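You operate a simulated robot arm through the tools that you are given. There is no shell and no other tool.

You run a simulated two-armed robot. Do the job below in one go: nothing can be reset, and whatever is moved stays where it is left.

TASK
Charge the tablet till it shows FULL, then put it to sleep.
Fine: move the tablet plug to the charge port and wake the tablet to read it; the plug goes back to the data port when it is full.
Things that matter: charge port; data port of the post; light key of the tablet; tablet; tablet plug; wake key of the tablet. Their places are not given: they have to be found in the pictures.

The check looks at the end state, three seconds after you hand in, the way a careful person would. Anything else that was tipped, shoved, dropped, spilled or broken makes it a failure.

THE ROBOT
Two 7-joint arms with two-finger grippers on one trunk that stands fixed in place. Base frame: the origin is at the foot of the trunk, x ahead of it, y to its left, z up. Units: m, rad, N and s.
The left shoulder is at [0.025, 0.218, 1.155], the right one opposite. With the tool pointing down near the work surface each hand reaches from about 0.1 to 0.72 m from the base axis, measured 20 degrees to its own side. Payload 2.2 kg a hand.
Tool frame (each hand has its own): the origin (TCP) lies between the finger pads and is the grasp point; the fingertips stand 0.019 m ahead of it; z points along the fingers, y is the line along which they close. The gripper opens to 0.116 m. The gripper's body begins 0.07 m behind the TCP.
Orientation is that of the tool frame in the base frame, as a unit quaternion [w, x, y, z]. With the fingers straight down and closing along the base's y, the tool's x points along the base's -x, its y along +y and its z along -z.

THE INTERFACE
- The arms move only by the tool drive_tool. It takes "left_increments", "right_increments" or both (then of equal length, played together; a hand with none holds still); each is a list of rows, each an object (a shift or turn left out is 0, a gripper value left out holds the last) with "dr": the turn, a rotation vector about the tool's x, y, z in units of 180 degrees (1.0 is 180 degrees), a list of three; "delta_pos": the shift along the tool's x, y, z in units of 200 mm (1.0 is 200 mm), a list of three; "grip": the opening, from 0 (shut) to 1 (fully open). In form: [{"dr": [ax, ay, az], "delta_pos": [dx, dy, dz], "grip": grip}, ...]. A call has 1 to 20 rows; each row is the pose to reach, as a shift and turn from the pose commanded when the call began, along the tool's axes at that moment. A call with a number of a shift or a turn outside -1 to 1 is refused whole. Rows are played at 5 a second. More than 0.05 m and 0.15 rad between two rows, or a gripper value outside its range, and nothing of the call is played. A pose out of reach is approached as far as the arm can. The call stops where the force on the tool passes 40 N (or 10 N more than at its start, if that is more) or the arm is blocked; 0.2 s more then pass. The fingers move at their own pace and stop on an object; they squeeze with about 32 N. The grip force told is the motor's: it shows also when the fingers shut on nothing. Time passes only in rows, and 0.2 s behind the last, so rows that repeat a pose let the fingers close. It gives the time, the measured TCP pose, the force on the tool (base axes), the opening and the grip force at its end, in the units of the frame above (readings bear some noise), with the torque about the TCP (base axes, N m) and any sound that the robot's microphone picked up.
- Cameras (640 x 400 px; columns grow to the right, rows downward): "scene" is now at [0.1279, 0.0413, 1.3428]; the picture's right is [0.41, -0.91, 0.00], its down [-0.37, -0.17, -0.91] and it looks along [0.83, 0.38, -0.41] (base axes); focal length 307 px, centre (320, 200). "left" rides on the left gripper at [0.069, 0.015, -0.097] in its tool frame; the picture's right is [-0.22, 0.98, 0.00], its down [-0.76, -0.17, -0.63] and it looks along [-0.62, -0.14, 0.77] (tool axes); focal length 251 px, centre (320, 200). "right" rides on the right gripper at [0.069, -0.015, -0.097] in its tool frame; the picture's right is [0.22, 0.98, 0.00], its down [-0.76, 0.17, -0.63] and it looks along [-0.62, 0.14, 0.77] (tool axes); focal length 251 px, centre (320, 200).
- snapshot(camera): a new picture of that camera. It takes no simulated time.
- move_column(by): slides the trunk up (or, below 0, down) by that many m; the arms and the scene camera ride with it, the base frame stays. It gives what a move gives, with no picture.
- aim_head(pan, tilt): turns the head with the scene camera to pan (to the left, within 1.396 rad either way) and tilt (down, from -0.506 to 1.204), counted from straight ahead of the robot. It gives what a move gives.
- point_at(camera, pixels): for up to 12 pixels [column, row] of the newest picture of that camera ("zoom" is the newest enlarged one), the place [x, y, z] in the base frame of the surface seen there, good to about 0.002 m. It takes no simulated time.
- close_up(camera, box): a new picture of the part [left, top, right, bottom] of that camera's present view, enlarged. It takes no simulated time.
- sign_off(): hands the job in; it is judged then, once.

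Leave the grippers open and the arms clear of the work at the hand-in unless told otherwise.

The tools are called after ">>>" as a command line: name --argument value ..., lists and objects as JSON in quotes. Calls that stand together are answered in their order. drive_tool: Moves the arms, as the interface text tells. Its arguments: {"type":"object","properties":{"left_increments":{"type":"array"},"right_increments":{"type":"array"}},"required":[]} The other tools are called the same way: move_column (by) slides the trunk up or down; aim_head (pan, tilt) turns the head that bears the scene camera; snapshot (camera) takes a picture; point_at (camera, pixels) gives the place of the surface under pixels of a picture; close_up (camera, box) takes an enlarged picture of a part of a camera's view; sign_off () hands the job in.

At the start:

```text
clock: 0.0
left_tool_pos: [0.3577, 0.486, 1.22]
left_tool_rot: [-0.001, 0.0, 1.0, 0.0]
left_contact_force: [-0.3, 0.4, 0.6]
left_torque: [0.01, -0.02, 0.04]
left_width: 0.116
left_finger_force: 0.2
right_tool_pos: [0.4723, 0.0288, 1.2054]
right_tool_rot: [0.0, 0.0, 1.0, 0.0]
right_contact_force: [0.0, -0.7, -0.2]
right_torque: [0.0, -0.01, 0.0]
right_width: 0.1161
right_finger_force: 0.1
trunk travel left (down, up): [-0.3, 0.19]
head pan, tilt: [0.424, 0.414]
```

scene: 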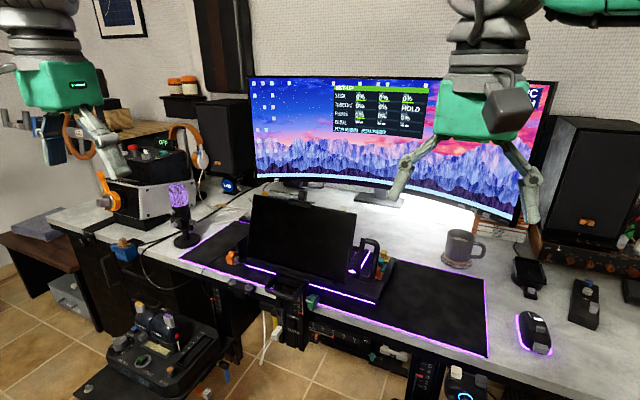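
right: 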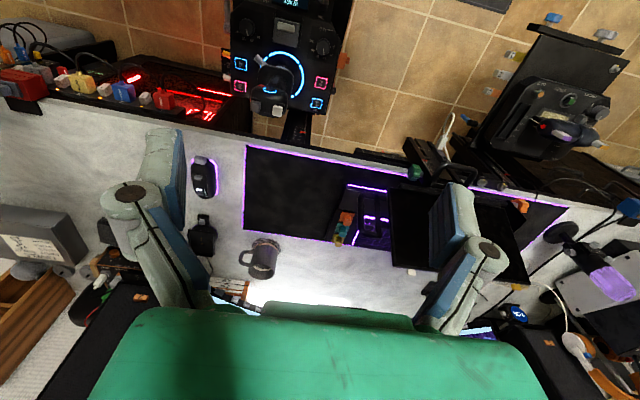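
left: 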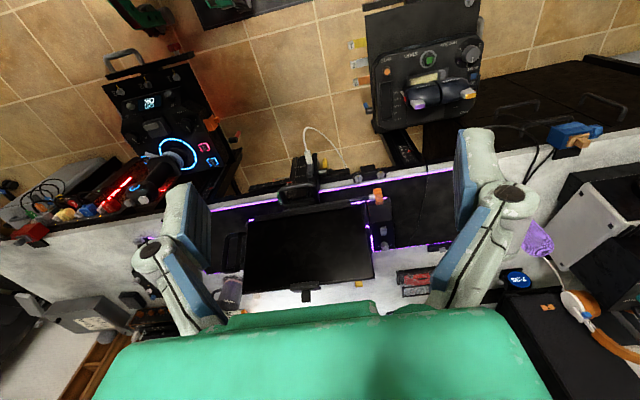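

I see a desk with a dark tablet on a dock at about (300, 235) in the scene picture, and a post or stand with many small coloured things. I'll enlarge that area to find the tablet, the plug and the ports.

>>> close_up --camera "scene" --box '[200, 170, 420, 310]'

>>> close_up --camera "left" --box '[200, 120, 440, 310]'

>>> close_up --camera "right" --box '[320, 120, 560, 300]'

```text
2.86 times, centred on (310, 240) of scene
```

zoom: 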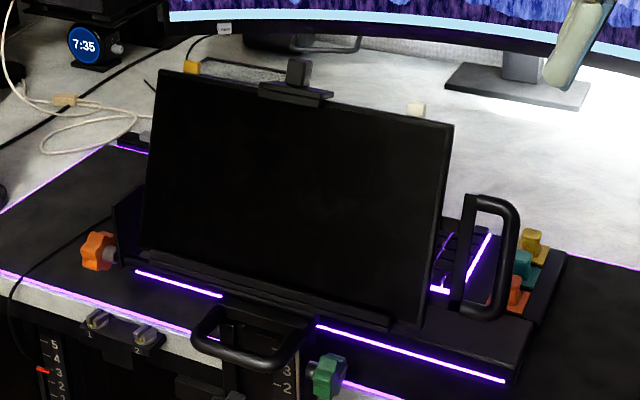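

```text
2.11 times, centred on (320, 215) of left
```

zoom: 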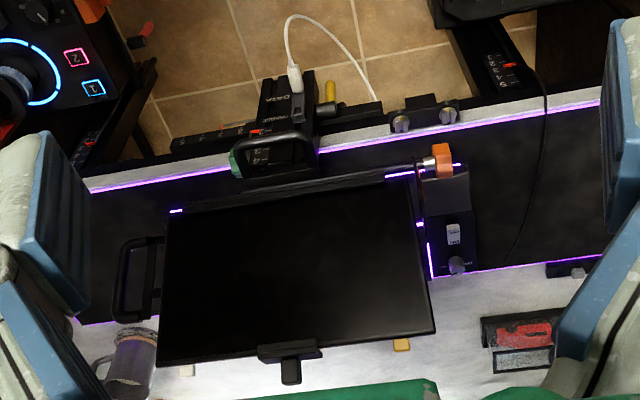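

```text
2.22 times, centred on (440, 210) of right
```

zoom: 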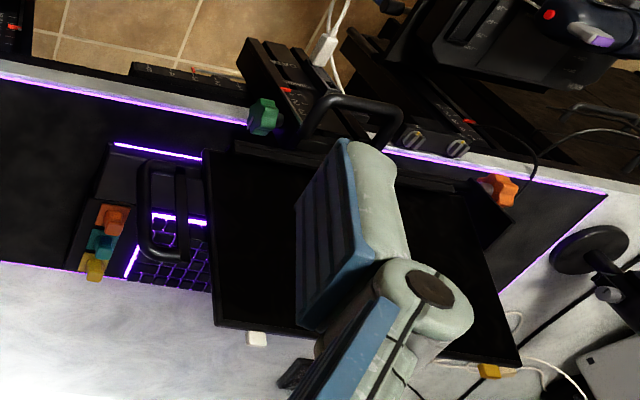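

The left-hand close-up shows a white plug on a cord in a post labelled "DATA" at the desk's front edge. I'll enlarge that part more and also check the other areas.

>>> close_up --camera "left" --box '[270, 140, 370, 210]'

>>> close_up --camera "scene" --box '[240, 270, 340, 380]'

>>> close_up --camera "scene" --box '[90, 280, 250, 400]'

>>> close_up --camera "scene" --box '[300, 300, 500, 400]'

```text
5.71 times, centred on (320, 175) of left
```

zoom: 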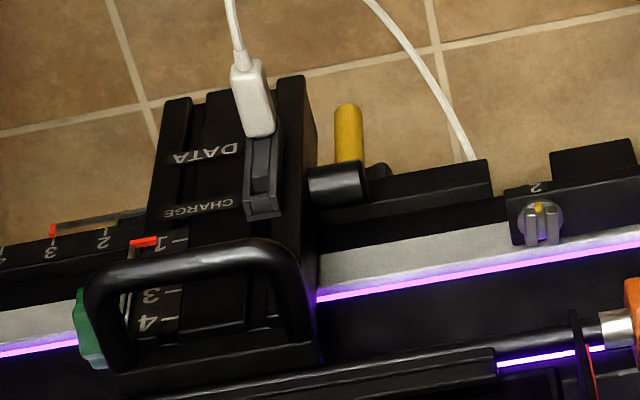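

```text
3.64 times, centred on (290, 325) of scene
```

zoom: 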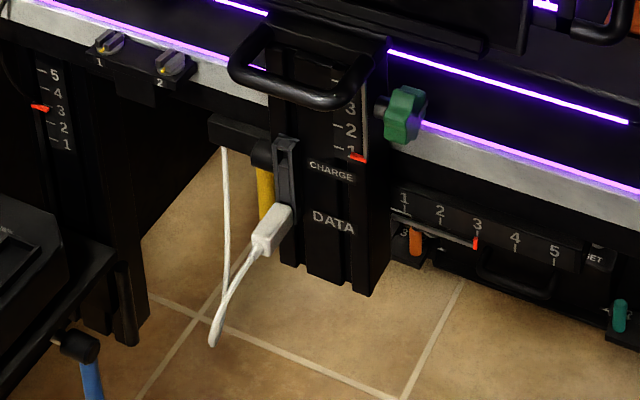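

```text
3.33 times, centred on (170, 340) of scene
```

zoom: 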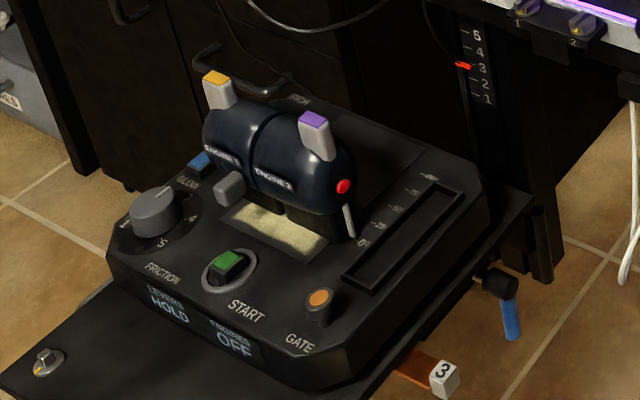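

```text
3.20 times, centred on (400, 350) of scene
```

zoom: 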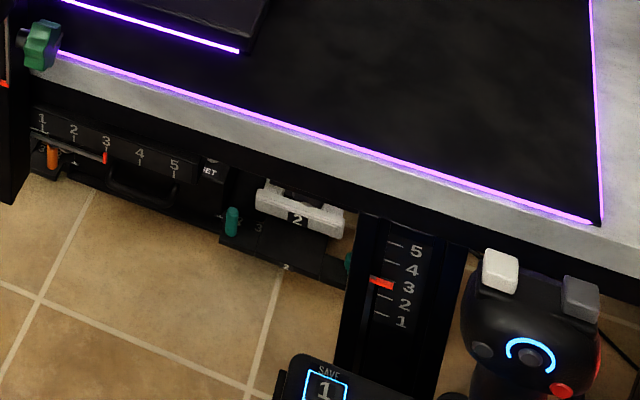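

The post at the desk edge has a CHARGE port above and a DATA port below. The white plug is in DATA. On the tablet's top edge there's a yellow key at about (266, 193) and a white one at about (343, 207). I'll take closer pictures of both keys.

>>> close_up --camera "scene" --box '[250, 180, 370, 255]'

>>> close_up --camera "left" --box '[260, 240, 370, 310]'

>>> close_up --camera "left" --box '[340, 240, 440, 310]'

>>> close_up --camera "left" --box '[290, 150, 340, 190]'

```text
5.33 times, centred on (310, 218) of scene
```

zoom: 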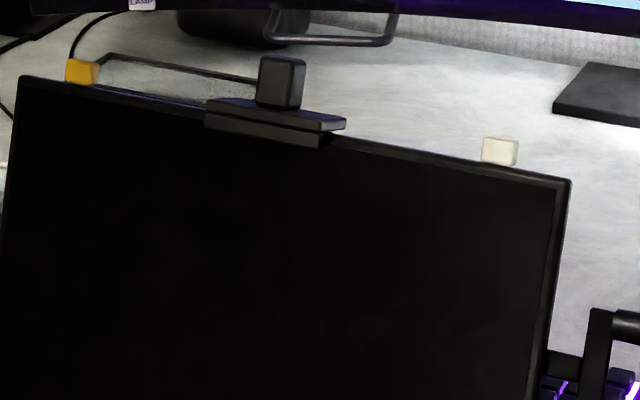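

```text
5.71 times, centred on (315, 275) of left
```

zoom: 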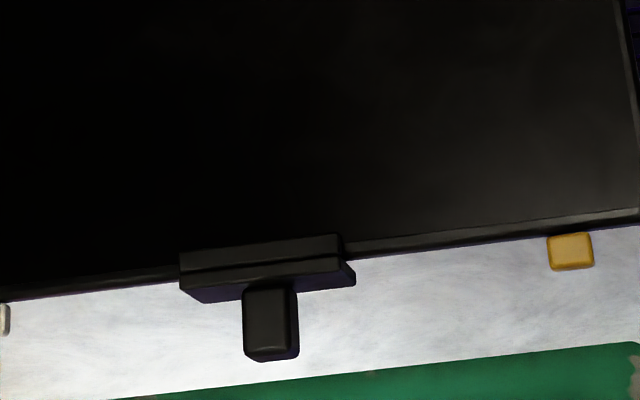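

```text
5.71 times, centred on (390, 275) of left
```

zoom: 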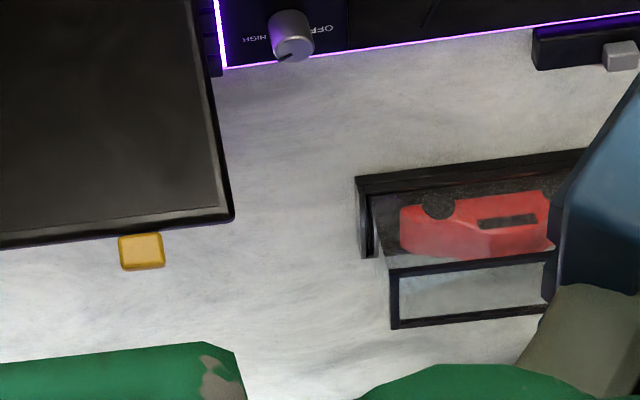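

```text
10.00 times, centred on (315, 170) of left
```

zoom: 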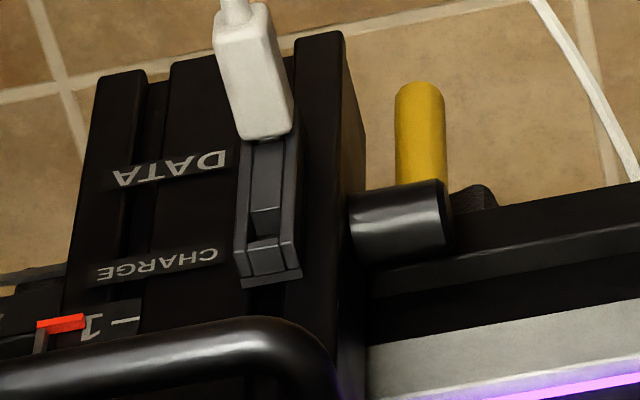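

I can't see labels on the keys yet. I'll measure the plug, the ports, the keys and the tablet's corners from the scene picture.

>>> snapshot --camera "scene"

>>> close_up --camera "scene" --box '[285, 300, 345, 350]'

>>> close_up --camera "scene" --box '[255, 305, 305, 370]'

```text
taken
```

scene: 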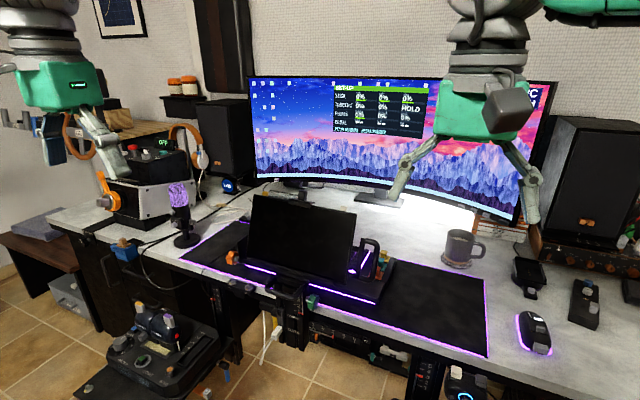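

```text
8.00 times, centred on (315, 325) of scene
```

zoom: 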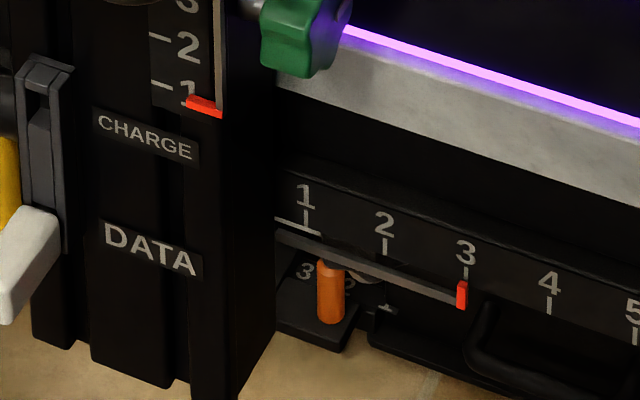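

```text
6.15 times, centred on (280, 338) of scene
```

zoom: 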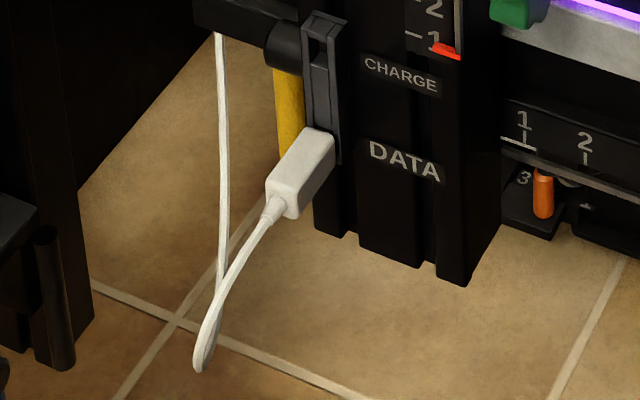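

Now I'll measure points in this newest enlargement: the plug's body from its socket end (318, 140) to its cable end (285, 200), the grey socket block, and the CHARGE opening near (322, 45).

>>> point_at --camera "zoom" --pixels '[[310, 142], [285, 178], [300, 160], [314, 180], [295, 205], [325, 160], [322, 90], [322, 50], [320, 25], [335, 90], [400, 75], [405, 160]]'

>>> point_at --camera "scene" --pixels '[[265, 193], [343, 208], [305, 196], [256, 197], [354, 215], [249, 260], [345, 281], [300, 235], [270, 288], [300, 290], [313, 300], [286, 318]]'

```text
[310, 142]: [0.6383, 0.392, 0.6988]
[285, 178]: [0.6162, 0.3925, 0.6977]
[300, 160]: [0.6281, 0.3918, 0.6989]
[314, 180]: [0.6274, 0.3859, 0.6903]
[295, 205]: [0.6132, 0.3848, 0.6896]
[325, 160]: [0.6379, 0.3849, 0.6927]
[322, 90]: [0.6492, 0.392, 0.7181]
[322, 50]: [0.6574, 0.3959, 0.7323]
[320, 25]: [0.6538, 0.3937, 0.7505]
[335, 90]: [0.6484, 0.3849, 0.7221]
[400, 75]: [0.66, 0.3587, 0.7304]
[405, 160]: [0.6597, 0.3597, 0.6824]
```

```text
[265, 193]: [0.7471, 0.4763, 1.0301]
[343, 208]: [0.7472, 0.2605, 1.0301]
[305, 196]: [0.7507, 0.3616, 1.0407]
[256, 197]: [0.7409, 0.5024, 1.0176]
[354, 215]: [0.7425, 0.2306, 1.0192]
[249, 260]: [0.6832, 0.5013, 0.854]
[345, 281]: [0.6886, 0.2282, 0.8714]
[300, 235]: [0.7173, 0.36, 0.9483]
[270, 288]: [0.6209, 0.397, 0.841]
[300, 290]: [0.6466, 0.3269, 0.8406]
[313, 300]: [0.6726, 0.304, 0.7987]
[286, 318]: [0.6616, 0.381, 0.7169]
```

The plug is about (0.625, 0.392, 0.692). The yellow key is about (0.747, 0.476, 1.030) and the white key about (0.747, 0.261, 1.030). I'll zoom in tightly on both keys to look for labels, and on the surroundings of the plug.

>>> close_up --camera "scene" --box '[250, 185, 282, 205]'

>>> close_up --camera "scene" --box '[328, 198, 360, 218]'

>>> close_up --camera "left" --box '[350, 275, 382, 295]'

>>> close_up --camera "left" --box '[250, 285, 282, 305]'

```text
16.00 times, centred on (266, 195) of scene
```

zoom: 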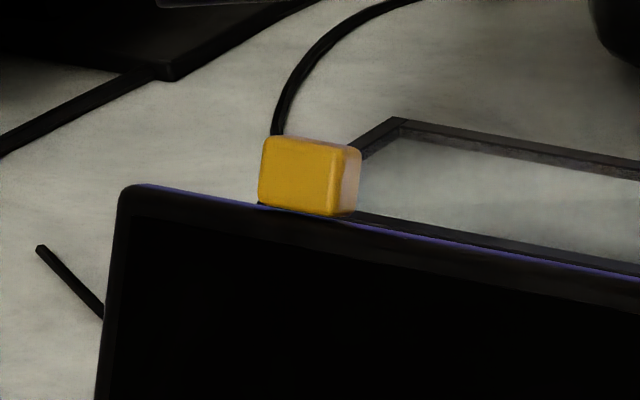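

```text
16.00 times, centred on (344, 208) of scene
```

zoom: 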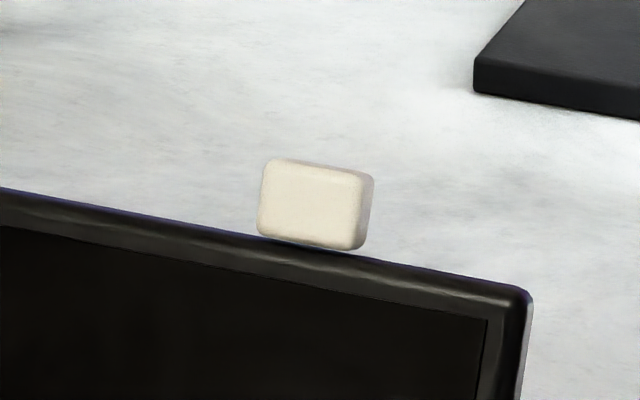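

```text
16.00 times, centred on (366, 285) of left
```

zoom: 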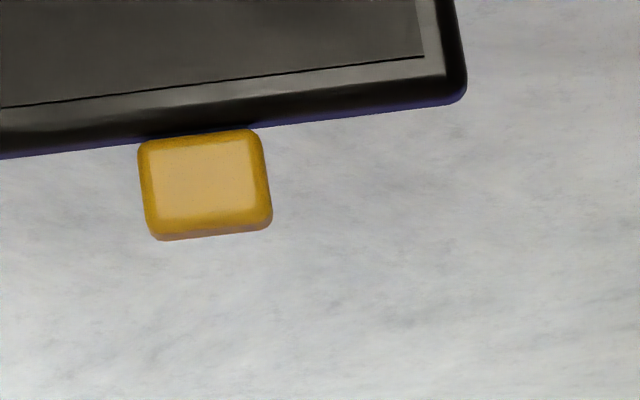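

```text
16.00 times, centred on (266, 295) of left
```

zoom: 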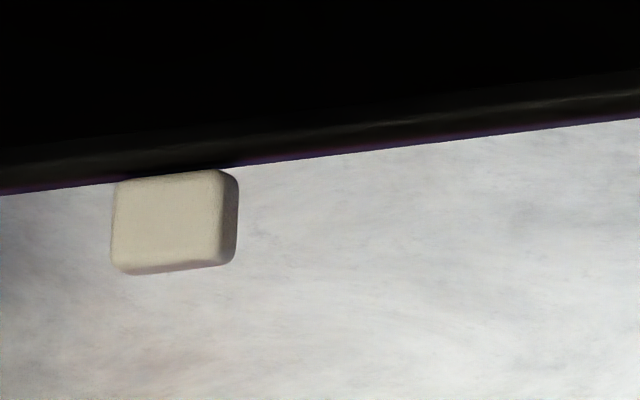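

The keys' fronts have no labels. I'll move the left hand forward and up so its camera looks down on the top of the tablet and its keys. The hand stays well above the tablet, whose top is at z about 1.04.

>>> drive_tool --left_increments '[{"delta_pos": [-0.2, -0.05, -0.08]}, {"delta_pos": [-0.4, -0.1, -0.16]}, {"delta_pos": [-0.6, -0.15, -0.24]}, {"delta_pos": [-0.8, -0.2, -0.32]}, {"delta_pos": [-1.0, -0.25, -0.4]}]'

>>> snapshot --camera "left"

```text
clock: 1.2
left_tool_pos: [0.5567, 0.4352, 1.3008]
left_tool_rot: [0.0, 0.0, 1.0, -0.001]
left_contact_force: [0.0, -0.8, -0.3]
left_torque: [0.0, 0.01, 0.01]
left_width: 0.1158
left_finger_force: 0.1
right_tool_pos: [0.4705, 0.0283, 1.2043]
right_tool_rot: [0.0, 0.0, 1.0, 0.001]
right_contact_force: [0.0, -0.3, -0.1]
right_torque: [0.01, 0.01, 0.0]
right_width: 0.1159
right_finger_force: 0.1
trunk travel left (down, up): [-0.3, 0.19]
head pan, tilt: [0.424, 0.414]
```

```text
taken
```

left: 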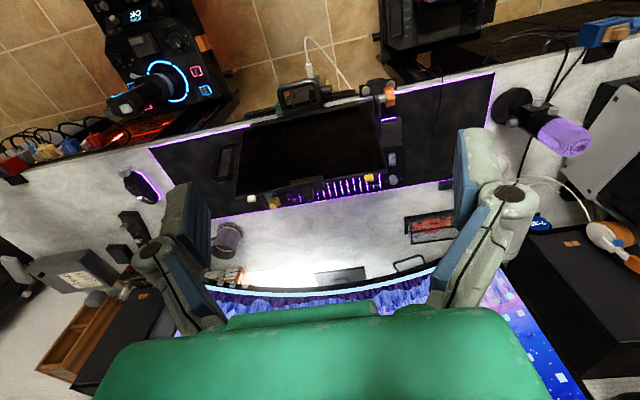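

The hand camera now looks down on the tablet's top edge, with the white key at (274, 203) and the yellow key at (369, 178). I'll enlarge both.

>>> close_up --camera "left" --box '[230, 160, 400, 220]'

>>> close_up --camera "left" --box '[255, 190, 295, 215]'

>>> close_up --camera "left" --box '[350, 165, 390, 190]'

```text
3.76 times, centred on (315, 190) of left
```

zoom: 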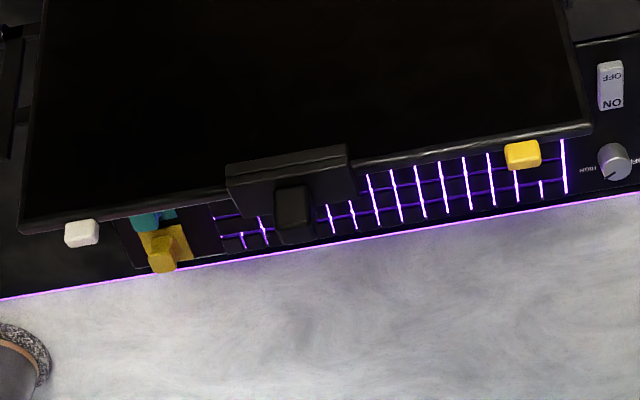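

```text
16.00 times, centred on (275, 202) of left
```

zoom: 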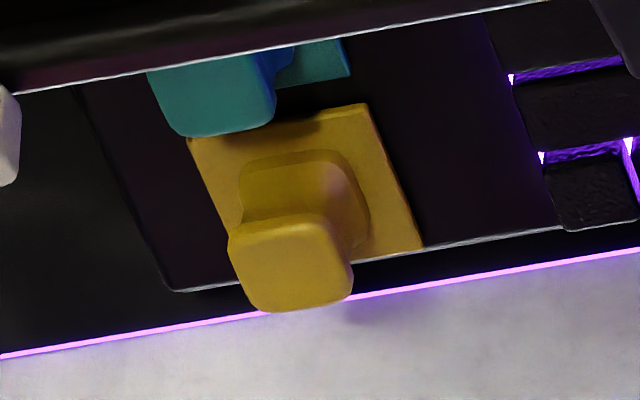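

```text
16.00 times, centred on (370, 178) of left
```

zoom: 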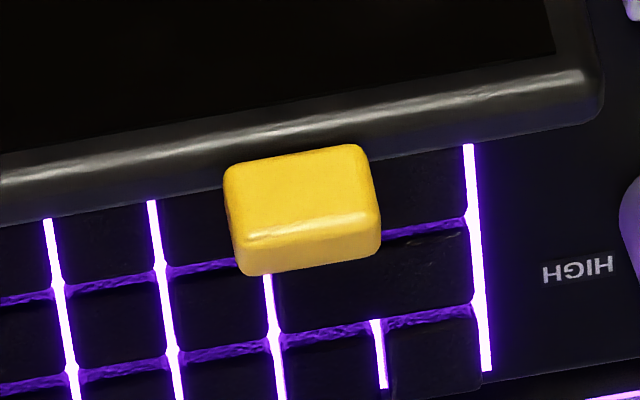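

The tops of the keys aren't labelled either. I'll check the bezel, the tablet's holder and the area around it for markings before I press anything.

>>> close_up --camera "scene" --box '[235, 225, 305, 300]'

>>> close_up --camera "scene" --box '[300, 230, 400, 310]'

>>> close_up --camera "left" --box '[225, 75, 415, 200]'

>>> close_up --camera "right" --box '[370, 170, 530, 300]'

```text
5.33 times, centred on (270, 262) of scene
```

zoom: 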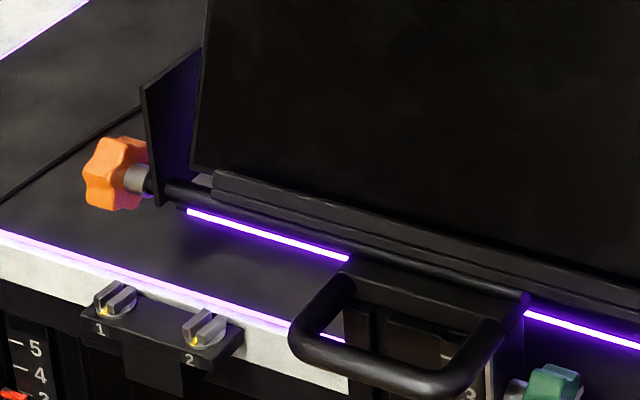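

```text
5.00 times, centred on (350, 270) of scene
```

zoom: 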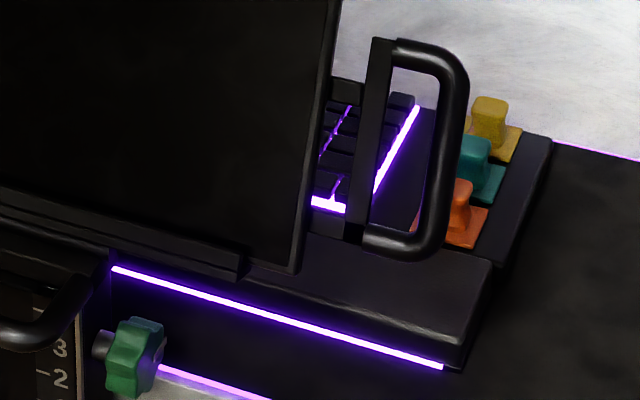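

```text
3.20 times, centred on (320, 138) of left
```

zoom: 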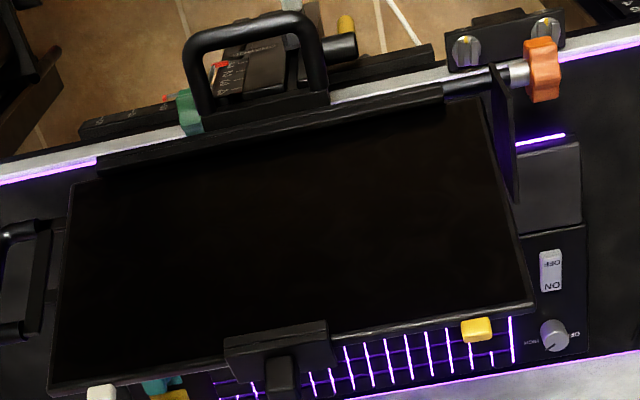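

```text
3.08 times, centred on (450, 235) of right
```

zoom: 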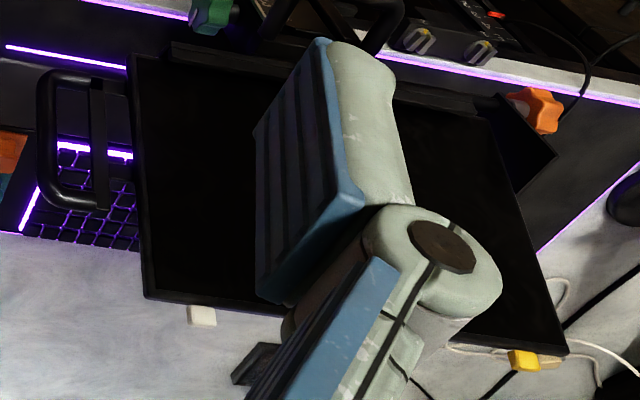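

The tablet's hinge is locked with the orange knob, and there's nothing printed near the keys. I'll look at the nearby LAMP label, the monitor's display and the yellow lever by the plug for hints.

>>> close_up --camera "scene" --box '[215, 165, 305, 205]'

>>> close_up --camera "scene" --box '[325, 75, 435, 145]'

>>> close_up --camera "left" --box '[275, 35, 365, 110]'

```text
7.11 times, centred on (260, 185) of scene
```

zoom: 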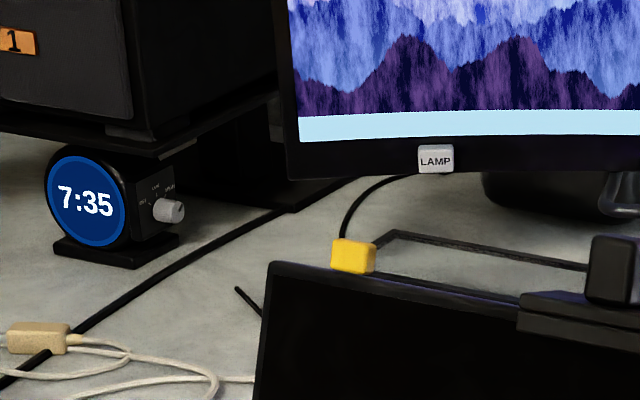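

```text
5.71 times, centred on (380, 110) of scene
```

zoom: 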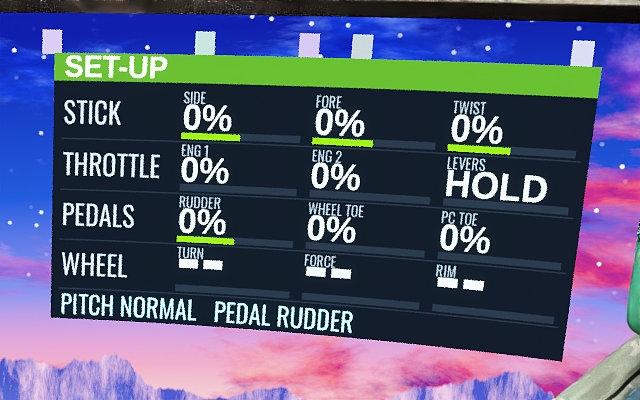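

```text
5.33 times, centred on (320, 72) of left
```

zoom: 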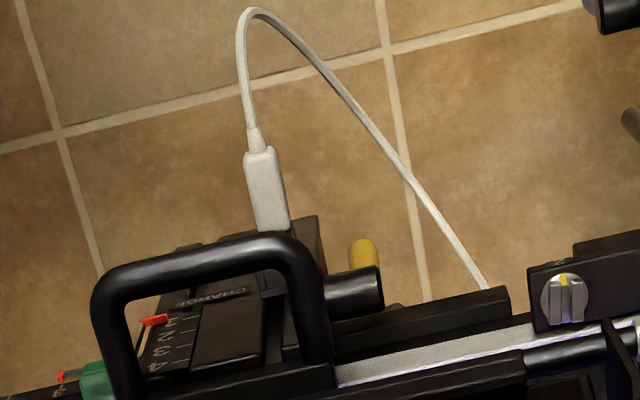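

The cable runs from the plug to a bar under the desk at about y 0.5, with slack. I'll measure the plug and its neighbours in this enlargement: plug (262, 165) to (270, 225), yellow lever (364, 250), dark cylinder (355, 295), handle (260, 240) and its left bar (105, 330).

>>> point_at --camera "zoom" --pixels '[[258, 160], [266, 190], [271, 225], [249, 185], [284, 210], [362, 250], [350, 300], [375, 295], [250, 245], [110, 290], [310, 260], [320, 330]]'

>>> close_up --camera "left" --box '[295, 50, 345, 85]'

```text
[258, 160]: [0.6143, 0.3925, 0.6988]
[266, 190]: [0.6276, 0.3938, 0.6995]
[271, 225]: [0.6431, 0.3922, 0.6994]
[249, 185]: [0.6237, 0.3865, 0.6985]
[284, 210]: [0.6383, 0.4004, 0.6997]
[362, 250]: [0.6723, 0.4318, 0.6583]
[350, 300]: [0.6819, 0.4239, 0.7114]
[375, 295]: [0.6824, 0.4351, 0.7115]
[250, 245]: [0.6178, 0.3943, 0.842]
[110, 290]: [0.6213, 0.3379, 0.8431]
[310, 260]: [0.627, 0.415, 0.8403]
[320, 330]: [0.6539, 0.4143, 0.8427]
```

```text
11.43 times, centred on (320, 68) of left
```

zoom: 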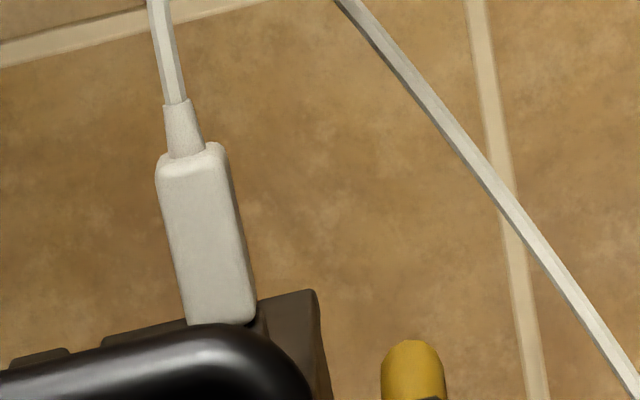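

The plug is about 0.016 m wide, centred on y≈0.393, with its top at z≈0.699, and it spans x from 0.612 to 0.648. Now I'll zoom tightly on the socket block in the scene view to place the CHARGE opening.

>>> close_up --camera "scene" --box '[275, 305, 307, 345]'

```text
10.00 times, centred on (291, 325) of scene
```

zoom: 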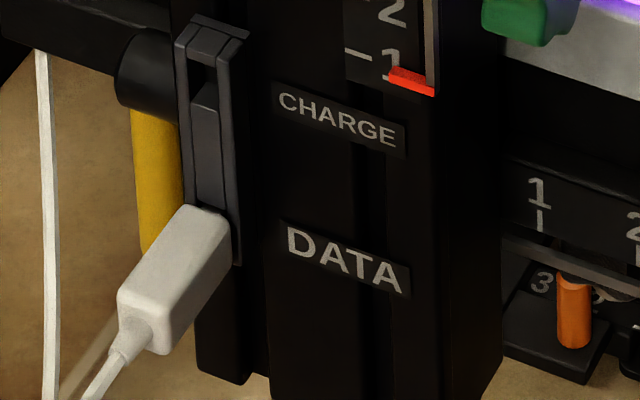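

The CHARGE opening is the dark gap at about (206, 75), between the top cap and the middle bar. I'll measure its edges: cap, rails, middle bar and inside.

>>> point_at --camera "zoom" --pixels '[[205, 40], [205, 56], [205, 68], [205, 78], [200, 95], [210, 110], [210, 150], [185, 60], [228, 70], [232, 150], [185, 150], [340, 118]]'

>>> point_at --camera "zoom" --pixels '[[345, 258], [236, 262], [200, 225], [218, 245], [170, 250], [140, 290], [150, 340], [180, 310], [140, 60], [125, 85], [170, 90], [155, 160]]'

```text
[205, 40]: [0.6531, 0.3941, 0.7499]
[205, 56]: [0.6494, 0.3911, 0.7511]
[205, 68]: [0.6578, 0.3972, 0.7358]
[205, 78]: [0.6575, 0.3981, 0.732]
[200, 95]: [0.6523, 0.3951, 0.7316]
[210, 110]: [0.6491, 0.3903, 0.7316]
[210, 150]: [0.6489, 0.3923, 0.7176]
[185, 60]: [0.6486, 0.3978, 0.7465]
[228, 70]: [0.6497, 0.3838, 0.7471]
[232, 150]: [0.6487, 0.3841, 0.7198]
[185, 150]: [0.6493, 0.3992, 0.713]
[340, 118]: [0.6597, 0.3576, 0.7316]
```

```text
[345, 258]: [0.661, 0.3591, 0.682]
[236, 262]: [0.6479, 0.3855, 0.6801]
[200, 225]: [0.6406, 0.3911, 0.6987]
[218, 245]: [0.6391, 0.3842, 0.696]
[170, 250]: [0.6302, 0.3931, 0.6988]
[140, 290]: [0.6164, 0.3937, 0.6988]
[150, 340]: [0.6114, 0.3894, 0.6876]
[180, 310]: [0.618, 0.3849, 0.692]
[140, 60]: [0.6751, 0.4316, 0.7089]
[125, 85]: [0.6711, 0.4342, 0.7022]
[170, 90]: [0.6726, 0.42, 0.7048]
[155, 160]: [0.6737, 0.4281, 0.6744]
```

The CHARGE opening sits at about (0.649, 0.392, 0.740), and the DATA opening with the plug at about (0.649, 0.392, 0.692), so they're about 0.048 m apart. Next I'll check where the throttle console and other low things stand so the arm can come down beside them safely.

>>> point_at --camera "scene" --pixels '[[143, 307], [167, 318], [150, 325], [190, 335], [225, 370], [255, 372], [268, 345], [120, 245], [265, 312], [345, 330], [210, 295], [330, 380]]'

```text
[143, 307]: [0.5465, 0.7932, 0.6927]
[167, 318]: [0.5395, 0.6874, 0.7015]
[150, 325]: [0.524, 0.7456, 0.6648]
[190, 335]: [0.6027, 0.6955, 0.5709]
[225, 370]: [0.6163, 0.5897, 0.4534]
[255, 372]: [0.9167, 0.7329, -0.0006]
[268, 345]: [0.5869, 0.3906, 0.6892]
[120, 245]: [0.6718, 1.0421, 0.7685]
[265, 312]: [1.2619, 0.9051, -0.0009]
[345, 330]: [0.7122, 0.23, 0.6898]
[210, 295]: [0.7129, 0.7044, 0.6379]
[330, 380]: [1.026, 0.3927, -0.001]
```

The way down is clear: the throttle stays at y > 0.65 and below z 0.70. I'll back the left hand off from the tablet and lower it, pitching it to point forward and 30° below horizontal.

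>>> drive_tool --left_increments '[{"delta_pos": [0.06, -0.027, 0.125], "dr": [0, -0.0417, 0]}, {"delta_pos": [0.121, -0.054, 0.25], "dr": [0, -0.0833, 0]}, {"delta_pos": [0.182, -0.081, 0.375], "dr": [0, -0.125, 0]}, {"delta_pos": [0.243, -0.108, 0.5], "dr": [0, -0.1667, 0]}, {"delta_pos": [0.303, -0.135, 0.625], "dr": [0, -0.2083, 0]}, {"delta_pos": [0.364, -0.162, 0.75], "dr": [0, -0.25, 0]}, {"delta_pos": [0.425, -0.189, 0.875], "dr": [0, -0.2917, 0]}, {"delta_pos": [0.485, -0.215, 1.0], "dr": [0, -0.3333, 0]}]'

>>> snapshot --camera "scene"

>>> snapshot --camera "left"

```text
clock: 3.0
left_tool_pos: [0.4597, 0.3915, 1.1019]
left_tool_rot: [0.501, 0.001, 0.865, 0.001]
left_contact_force: [0.2, -0.3, 0.3]
left_torque: [0.01, -0.03, -0.03]
left_width: 0.1158
left_finger_force: 0.1
right_tool_pos: [0.4717, 0.0254, 1.2046]
right_tool_rot: [-0.001, 0.0, 1.0, 0.0]
right_contact_force: [0.1, -0.6, -0.5]
right_torque: [0.03, 0.05, 0.02]
right_width: 0.1159
right_finger_force: 0.0
trunk travel left (down, up): [-0.3, 0.19]
head pan, tilt: [0.424, 0.414]
```

```text
taken
```

scene: 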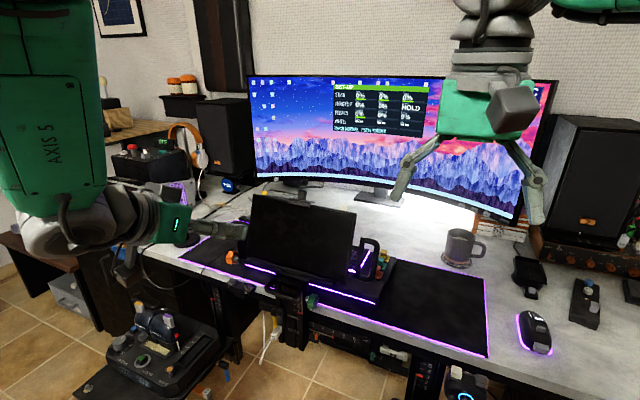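

```text
taken
```

left: 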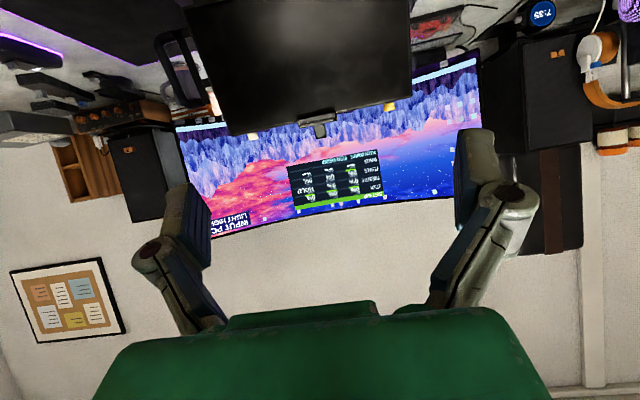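

The hand is in the planned attitude. A notice board with papers shows on the wall at (75, 312) in the left picture, so I'll read it in case it explains the keys.

>>> close_up --camera "left" --box '[5, 250, 135, 350]'

>>> close_up --camera "left" --box '[205, 85, 425, 155]'

```text
4.00 times, centred on (70, 300) of left
```

zoom: 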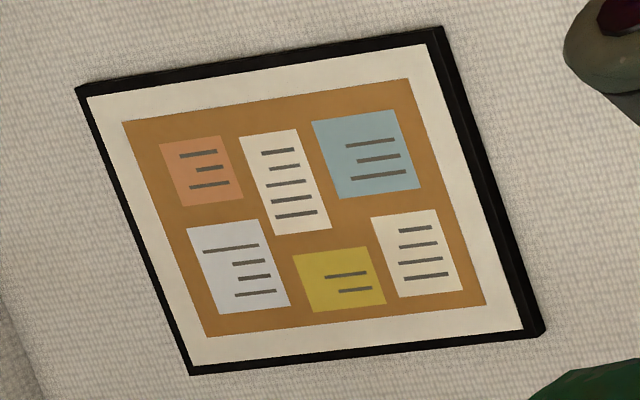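

```text
2.91 times, centred on (315, 120) of left
```

zoom: 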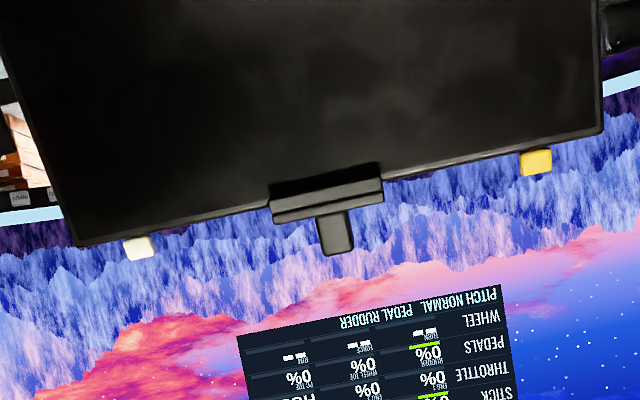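

There's nothing useful there. Before I approach the plug, I'll measure the cable's loop in the scene view so the fingers don't snag it.

>>> close_up --camera "scene" --box '[250, 300, 310, 370]'

```text
5.71 times, centred on (280, 335) of scene
```

zoom: 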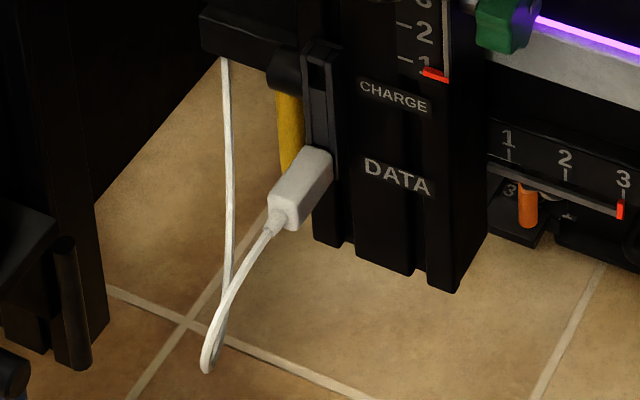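

Measuring along the cable and around the plug's cable end.

>>> point_at --camera "zoom" --pixels '[[273, 225], [262, 243], [245, 270], [228, 295], [215, 325], [207, 365], [220, 335], [228, 255], [229, 180], [225, 100], [222, 65], [283, 212]]'

```text
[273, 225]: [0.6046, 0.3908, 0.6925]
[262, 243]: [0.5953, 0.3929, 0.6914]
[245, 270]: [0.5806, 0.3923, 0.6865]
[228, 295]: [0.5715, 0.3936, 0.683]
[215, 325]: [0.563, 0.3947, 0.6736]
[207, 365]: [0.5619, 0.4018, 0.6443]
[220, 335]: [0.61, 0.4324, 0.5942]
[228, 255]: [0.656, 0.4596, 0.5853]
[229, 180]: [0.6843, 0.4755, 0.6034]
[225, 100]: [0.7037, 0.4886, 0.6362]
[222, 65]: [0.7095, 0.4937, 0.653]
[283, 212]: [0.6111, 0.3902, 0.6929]
```

The cable leaves the plug at z≈0.692 and its return run hangs below z 0.60, so straddling the plug in y is safe. I'll lower the left hand 0.2 m straight down and narrow the fingers to about 0.055 m.

>>> drive_tool --left_increments '[{"delta_pos": [0.173, 0, 0.1], "grip": 0.47}, {"delta_pos": [0.346, 0, 0.2], "grip": 0.47}, {"delta_pos": [0.52, 0, 0.3], "grip": 0.47}, {"delta_pos": [0.693, 0, 0.4], "grip": 0.47}, {"delta_pos": [0.866, 0, 0.5], "grip": 0.47}]'

>>> snapshot --camera "scene"

>>> snapshot --camera "left"

```text
clock: 4.2
left_tool_pos: [0.4582, 0.3911, 0.9027]
left_tool_rot: [0.501, 0.001, 0.865, 0.001]
left_contact_force: [0.5, 0.1, 0.6]
left_torque: [0.0, -0.01, 0.0]
left_width: 0.0548
left_finger_force: 0.0
right_tool_pos: [0.4704, 0.027, 1.2061]
right_tool_rot: [0.0, 0.0, 1.0, 0.0]
right_contact_force: [0.8, 0.3, 0.6]
right_torque: [-0.03, 0.01, -0.01]
right_width: 0.116
right_finger_force: 0.1
trunk travel left (down, up): [-0.3, 0.19]
head pan, tilt: [0.424, 0.414]
```

```text
taken
```

scene: 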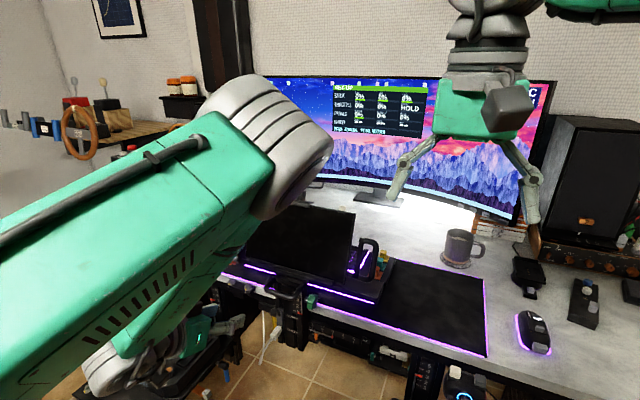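

```text
taken
```

left: 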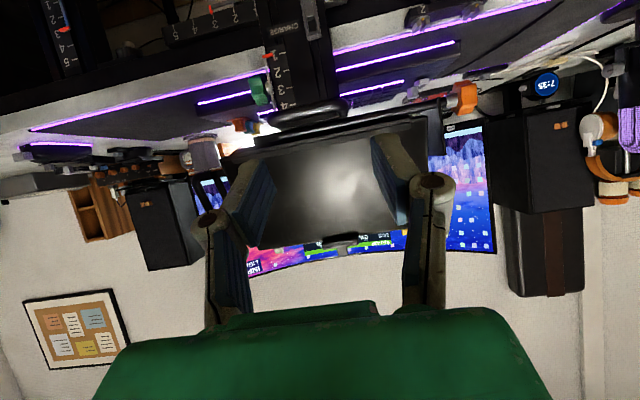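

The arm's elbow now shows at (290, 150) in front of the camera. I'll check how close it comes to the tablet before lowering further.

>>> point_at --camera "scene" --pixels '[[325, 150], [300, 200], [270, 140], [240, 220], [230, 90], [150, 360], [200, 340], [235, 325], [320, 130], [110, 370]]'

```text
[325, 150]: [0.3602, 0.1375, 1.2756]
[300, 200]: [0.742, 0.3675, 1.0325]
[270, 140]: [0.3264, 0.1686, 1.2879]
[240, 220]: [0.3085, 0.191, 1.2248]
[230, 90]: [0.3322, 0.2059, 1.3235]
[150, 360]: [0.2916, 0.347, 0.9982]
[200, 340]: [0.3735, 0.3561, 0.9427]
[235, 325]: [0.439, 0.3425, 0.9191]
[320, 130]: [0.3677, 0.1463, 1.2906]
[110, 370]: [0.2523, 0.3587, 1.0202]
```

The elbow is at about (0.34, 0.15, 1.28), clear of the tablet but rather near the right hand at (0.47, 0.03, 1.20). I'll move the right hand aside to the right and slightly back first.

>>> drive_tool --right_increments '[{"delta_pos": [0.06, -0.2, 0]}, {"delta_pos": [0.12, -0.4, 0]}, {"delta_pos": [0.18, -0.6, 0]}, {"delta_pos": [0.24, -0.8, 0]}, {"delta_pos": [0.3, -1.0, 0]}]'

>>> snapshot --camera "right"

```text
clock: 5.4
left_tool_pos: [0.4556, 0.39, 0.9043]
left_tool_rot: [0.501, 0.0, 0.865, -0.001]
left_contact_force: [0.2, -0.5, 0.1]
left_torque: [-0.02, 0.02, 0.01]
left_width: 0.0547
left_finger_force: 0.0
right_tool_pos: [0.4071, -0.1746, 1.205]
right_tool_rot: [0.0, -0.001, 1.0, 0.0]
right_contact_force: [-0.6, -0.7, 0.2]
right_torque: [-0.04, -0.03, 0.0]
right_width: 0.1162
right_finger_force: 0.1
trunk travel left (down, up): [-0.3, 0.19]
head pan, tilt: [0.424, 0.414]
```

```text
taken
```

right: 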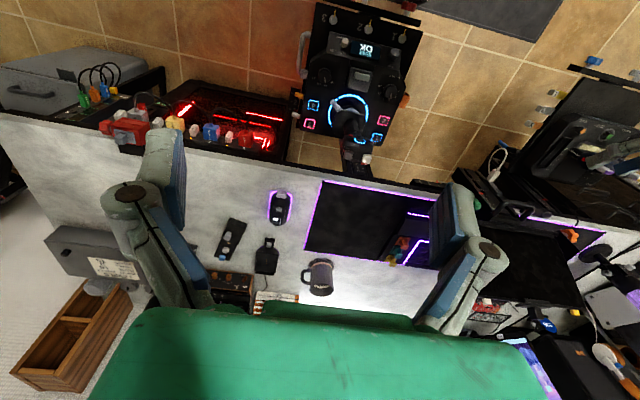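

The right hand is clear. Next, the left hand goes to the stand-off point about 0.14 m behind the plug along the finger direction, near (0.50, 0.392, 0.762).

>>> drive_tool --left_increments '[{"delta_pos": [0.126, 0.001, 0.135]}, {"delta_pos": [0.252, 0.002, 0.27]}, {"delta_pos": [0.378, 0.004, 0.404]}, {"delta_pos": [0.503, 0.005, 0.539]}, {"delta_pos": [0.503, 0.005, 0.539]}]'

>>> snapshot --camera "scene"

>>> snapshot --camera "left"

>>> snapshot --camera "right"

```text
clock: 6.6
left_tool_pos: [0.5013, 0.4015, 0.7649]
left_tool_rot: [0.501, 0.002, 0.865, -0.003]
left_contact_force: [-0.6, -0.9, 0.7]
left_torque: [0.01, 0.01, -0.02]
left_width: 0.0545
left_finger_force: 0.1
left hand out of reach, approached as far as the arm can: row 4, 5
right_tool_pos: [0.4101, -0.1765, 1.2064]
right_tool_rot: [0.002, 0.002, 1.0, 0.002]
right_contact_force: [-1.0, -0.5, 0.6]
right_torque: [-0.02, -0.04, 0.02]
right_width: 0.116
right_finger_force: 0.1
trunk travel left (down, up): [-0.3, 0.19]
head pan, tilt: [0.424, 0.414]
```

```text
taken
```

scene: 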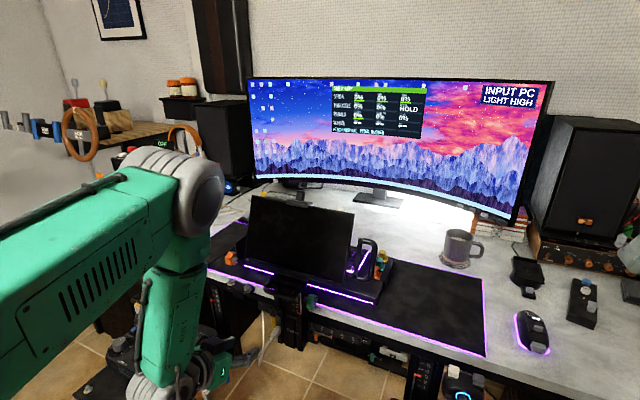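

```text
taken
```

left: 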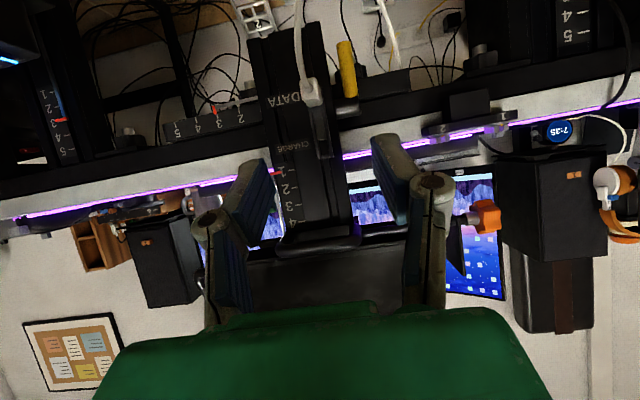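

```text
taken
```

right: 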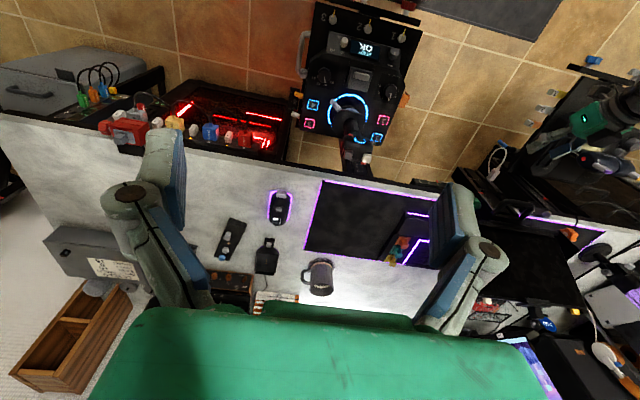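

The arm reports it is at its limit there, 1 cm off in y: (0.501, 0.4015, 0.765). Lowering the trunk should give a more natural forward reach. I'll first raise both hands so that lowering the trunk brings nothing too low.

>>> drive_tool --left_increments '[{"delta_pos": [-0.153, -0.01, -0.135]}, {"delta_pos": [-0.306, -0.02, -0.27]}, {"delta_pos": [-0.46, -0.02, -0.404]}, {"delta_pos": [-0.613, -0.02, -0.538]}, {"delta_pos": [-0.766, -0.02, -0.673]}]' --right_increments '[{"delta_pos": [0, 0, -0.12]}, {"delta_pos": [0, 0, -0.24]}, {"delta_pos": [0, 0, -0.36]}, {"delta_pos": [0, 0, -0.48]}, {"delta_pos": [0, 0, -0.6]}]'

>>> point_at --camera "right" --pixels '[[350, 120], [365, 160], [350, 50], [240, 130], [390, 130], [335, 25], [280, 200], [320, 275], [575, 155], [620, 150]]'

```text
clock: 7.8
left_tool_pos: [0.4596, 0.4003, 0.9635]
left_tool_rot: [0.502, 0.0, 0.865, -0.001]
left_contact_force: [-0.1, 0.0, -0.3]
left_torque: [-0.03, -0.01, 0.0]
left_width: 0.0546
left_finger_force: 0.1
right_tool_pos: [0.4073, -0.1687, 1.3273]
right_tool_rot: [0.002, -0.001, 1.0, -0.001]
right_contact_force: [-0.2, 0.4, -0.2]
right_torque: [-0.02, -0.05, -0.06]
right_width: 0.1159
right_finger_force: 0.1
trunk travel left (down, up): [-0.3, 0.19]
head pan, tilt: [0.424, 0.414]
```

```text
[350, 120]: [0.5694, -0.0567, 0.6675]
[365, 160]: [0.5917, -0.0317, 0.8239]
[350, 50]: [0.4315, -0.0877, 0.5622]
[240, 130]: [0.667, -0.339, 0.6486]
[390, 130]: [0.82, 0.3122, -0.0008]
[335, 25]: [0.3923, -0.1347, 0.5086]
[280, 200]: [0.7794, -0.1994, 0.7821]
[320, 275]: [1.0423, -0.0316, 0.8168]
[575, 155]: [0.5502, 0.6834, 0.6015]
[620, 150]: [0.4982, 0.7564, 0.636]
```

The joystick top is at z 0.82, so the right hand at 1.33 has plenty of room. I'll lower the trunk 0.2 m, which brings the left hand to z≈0.76.

>>> move_column --by -0.2

>>> snapshot --camera "scene"

>>> snapshot --camera "left"

```text
clock: 10.0
left_tool_pos: [0.4606, 0.3968, 0.7637]
left_tool_rot: [0.502, 0.001, 0.865, 0.0]
left_contact_force: [-0.3, 0.4, -0.8]
left_torque: [0.03, 0.01, 0.03]
left_width: 0.0548
left_finger_force: 0.0
right_tool_pos: [0.4079, -0.1739, 1.1265]
right_tool_rot: [0.001, 0.0, 1.0, 0.001]
right_contact_force: [-0.3, 0.8, -0.1]
right_torque: [0.02, 0.03, 0.01]
right_width: 0.1158
right_finger_force: 0.2
trunk travel left (down, up): [-0.1, 0.39]
head pan, tilt: [0.424, 0.414]
```

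```text
taken
```

scene: 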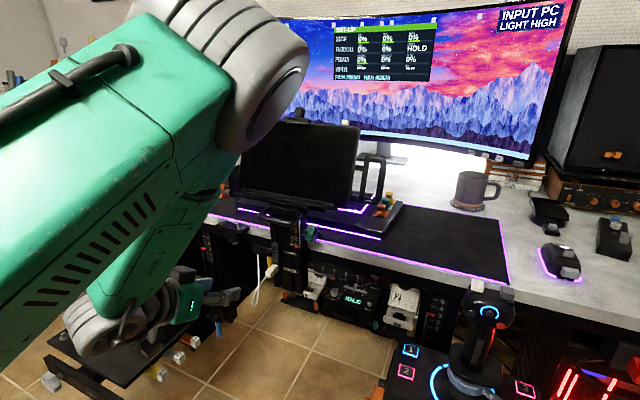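

```text
taken
```

left: 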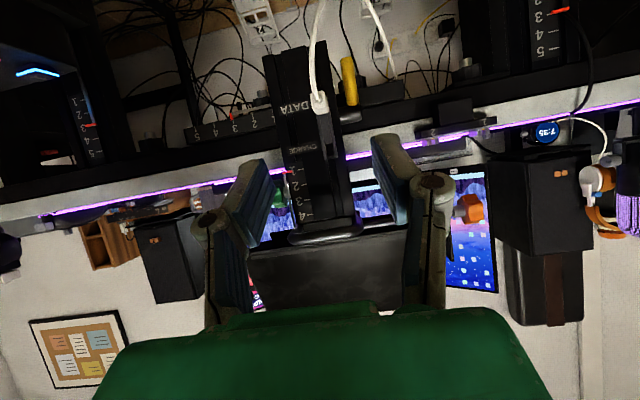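

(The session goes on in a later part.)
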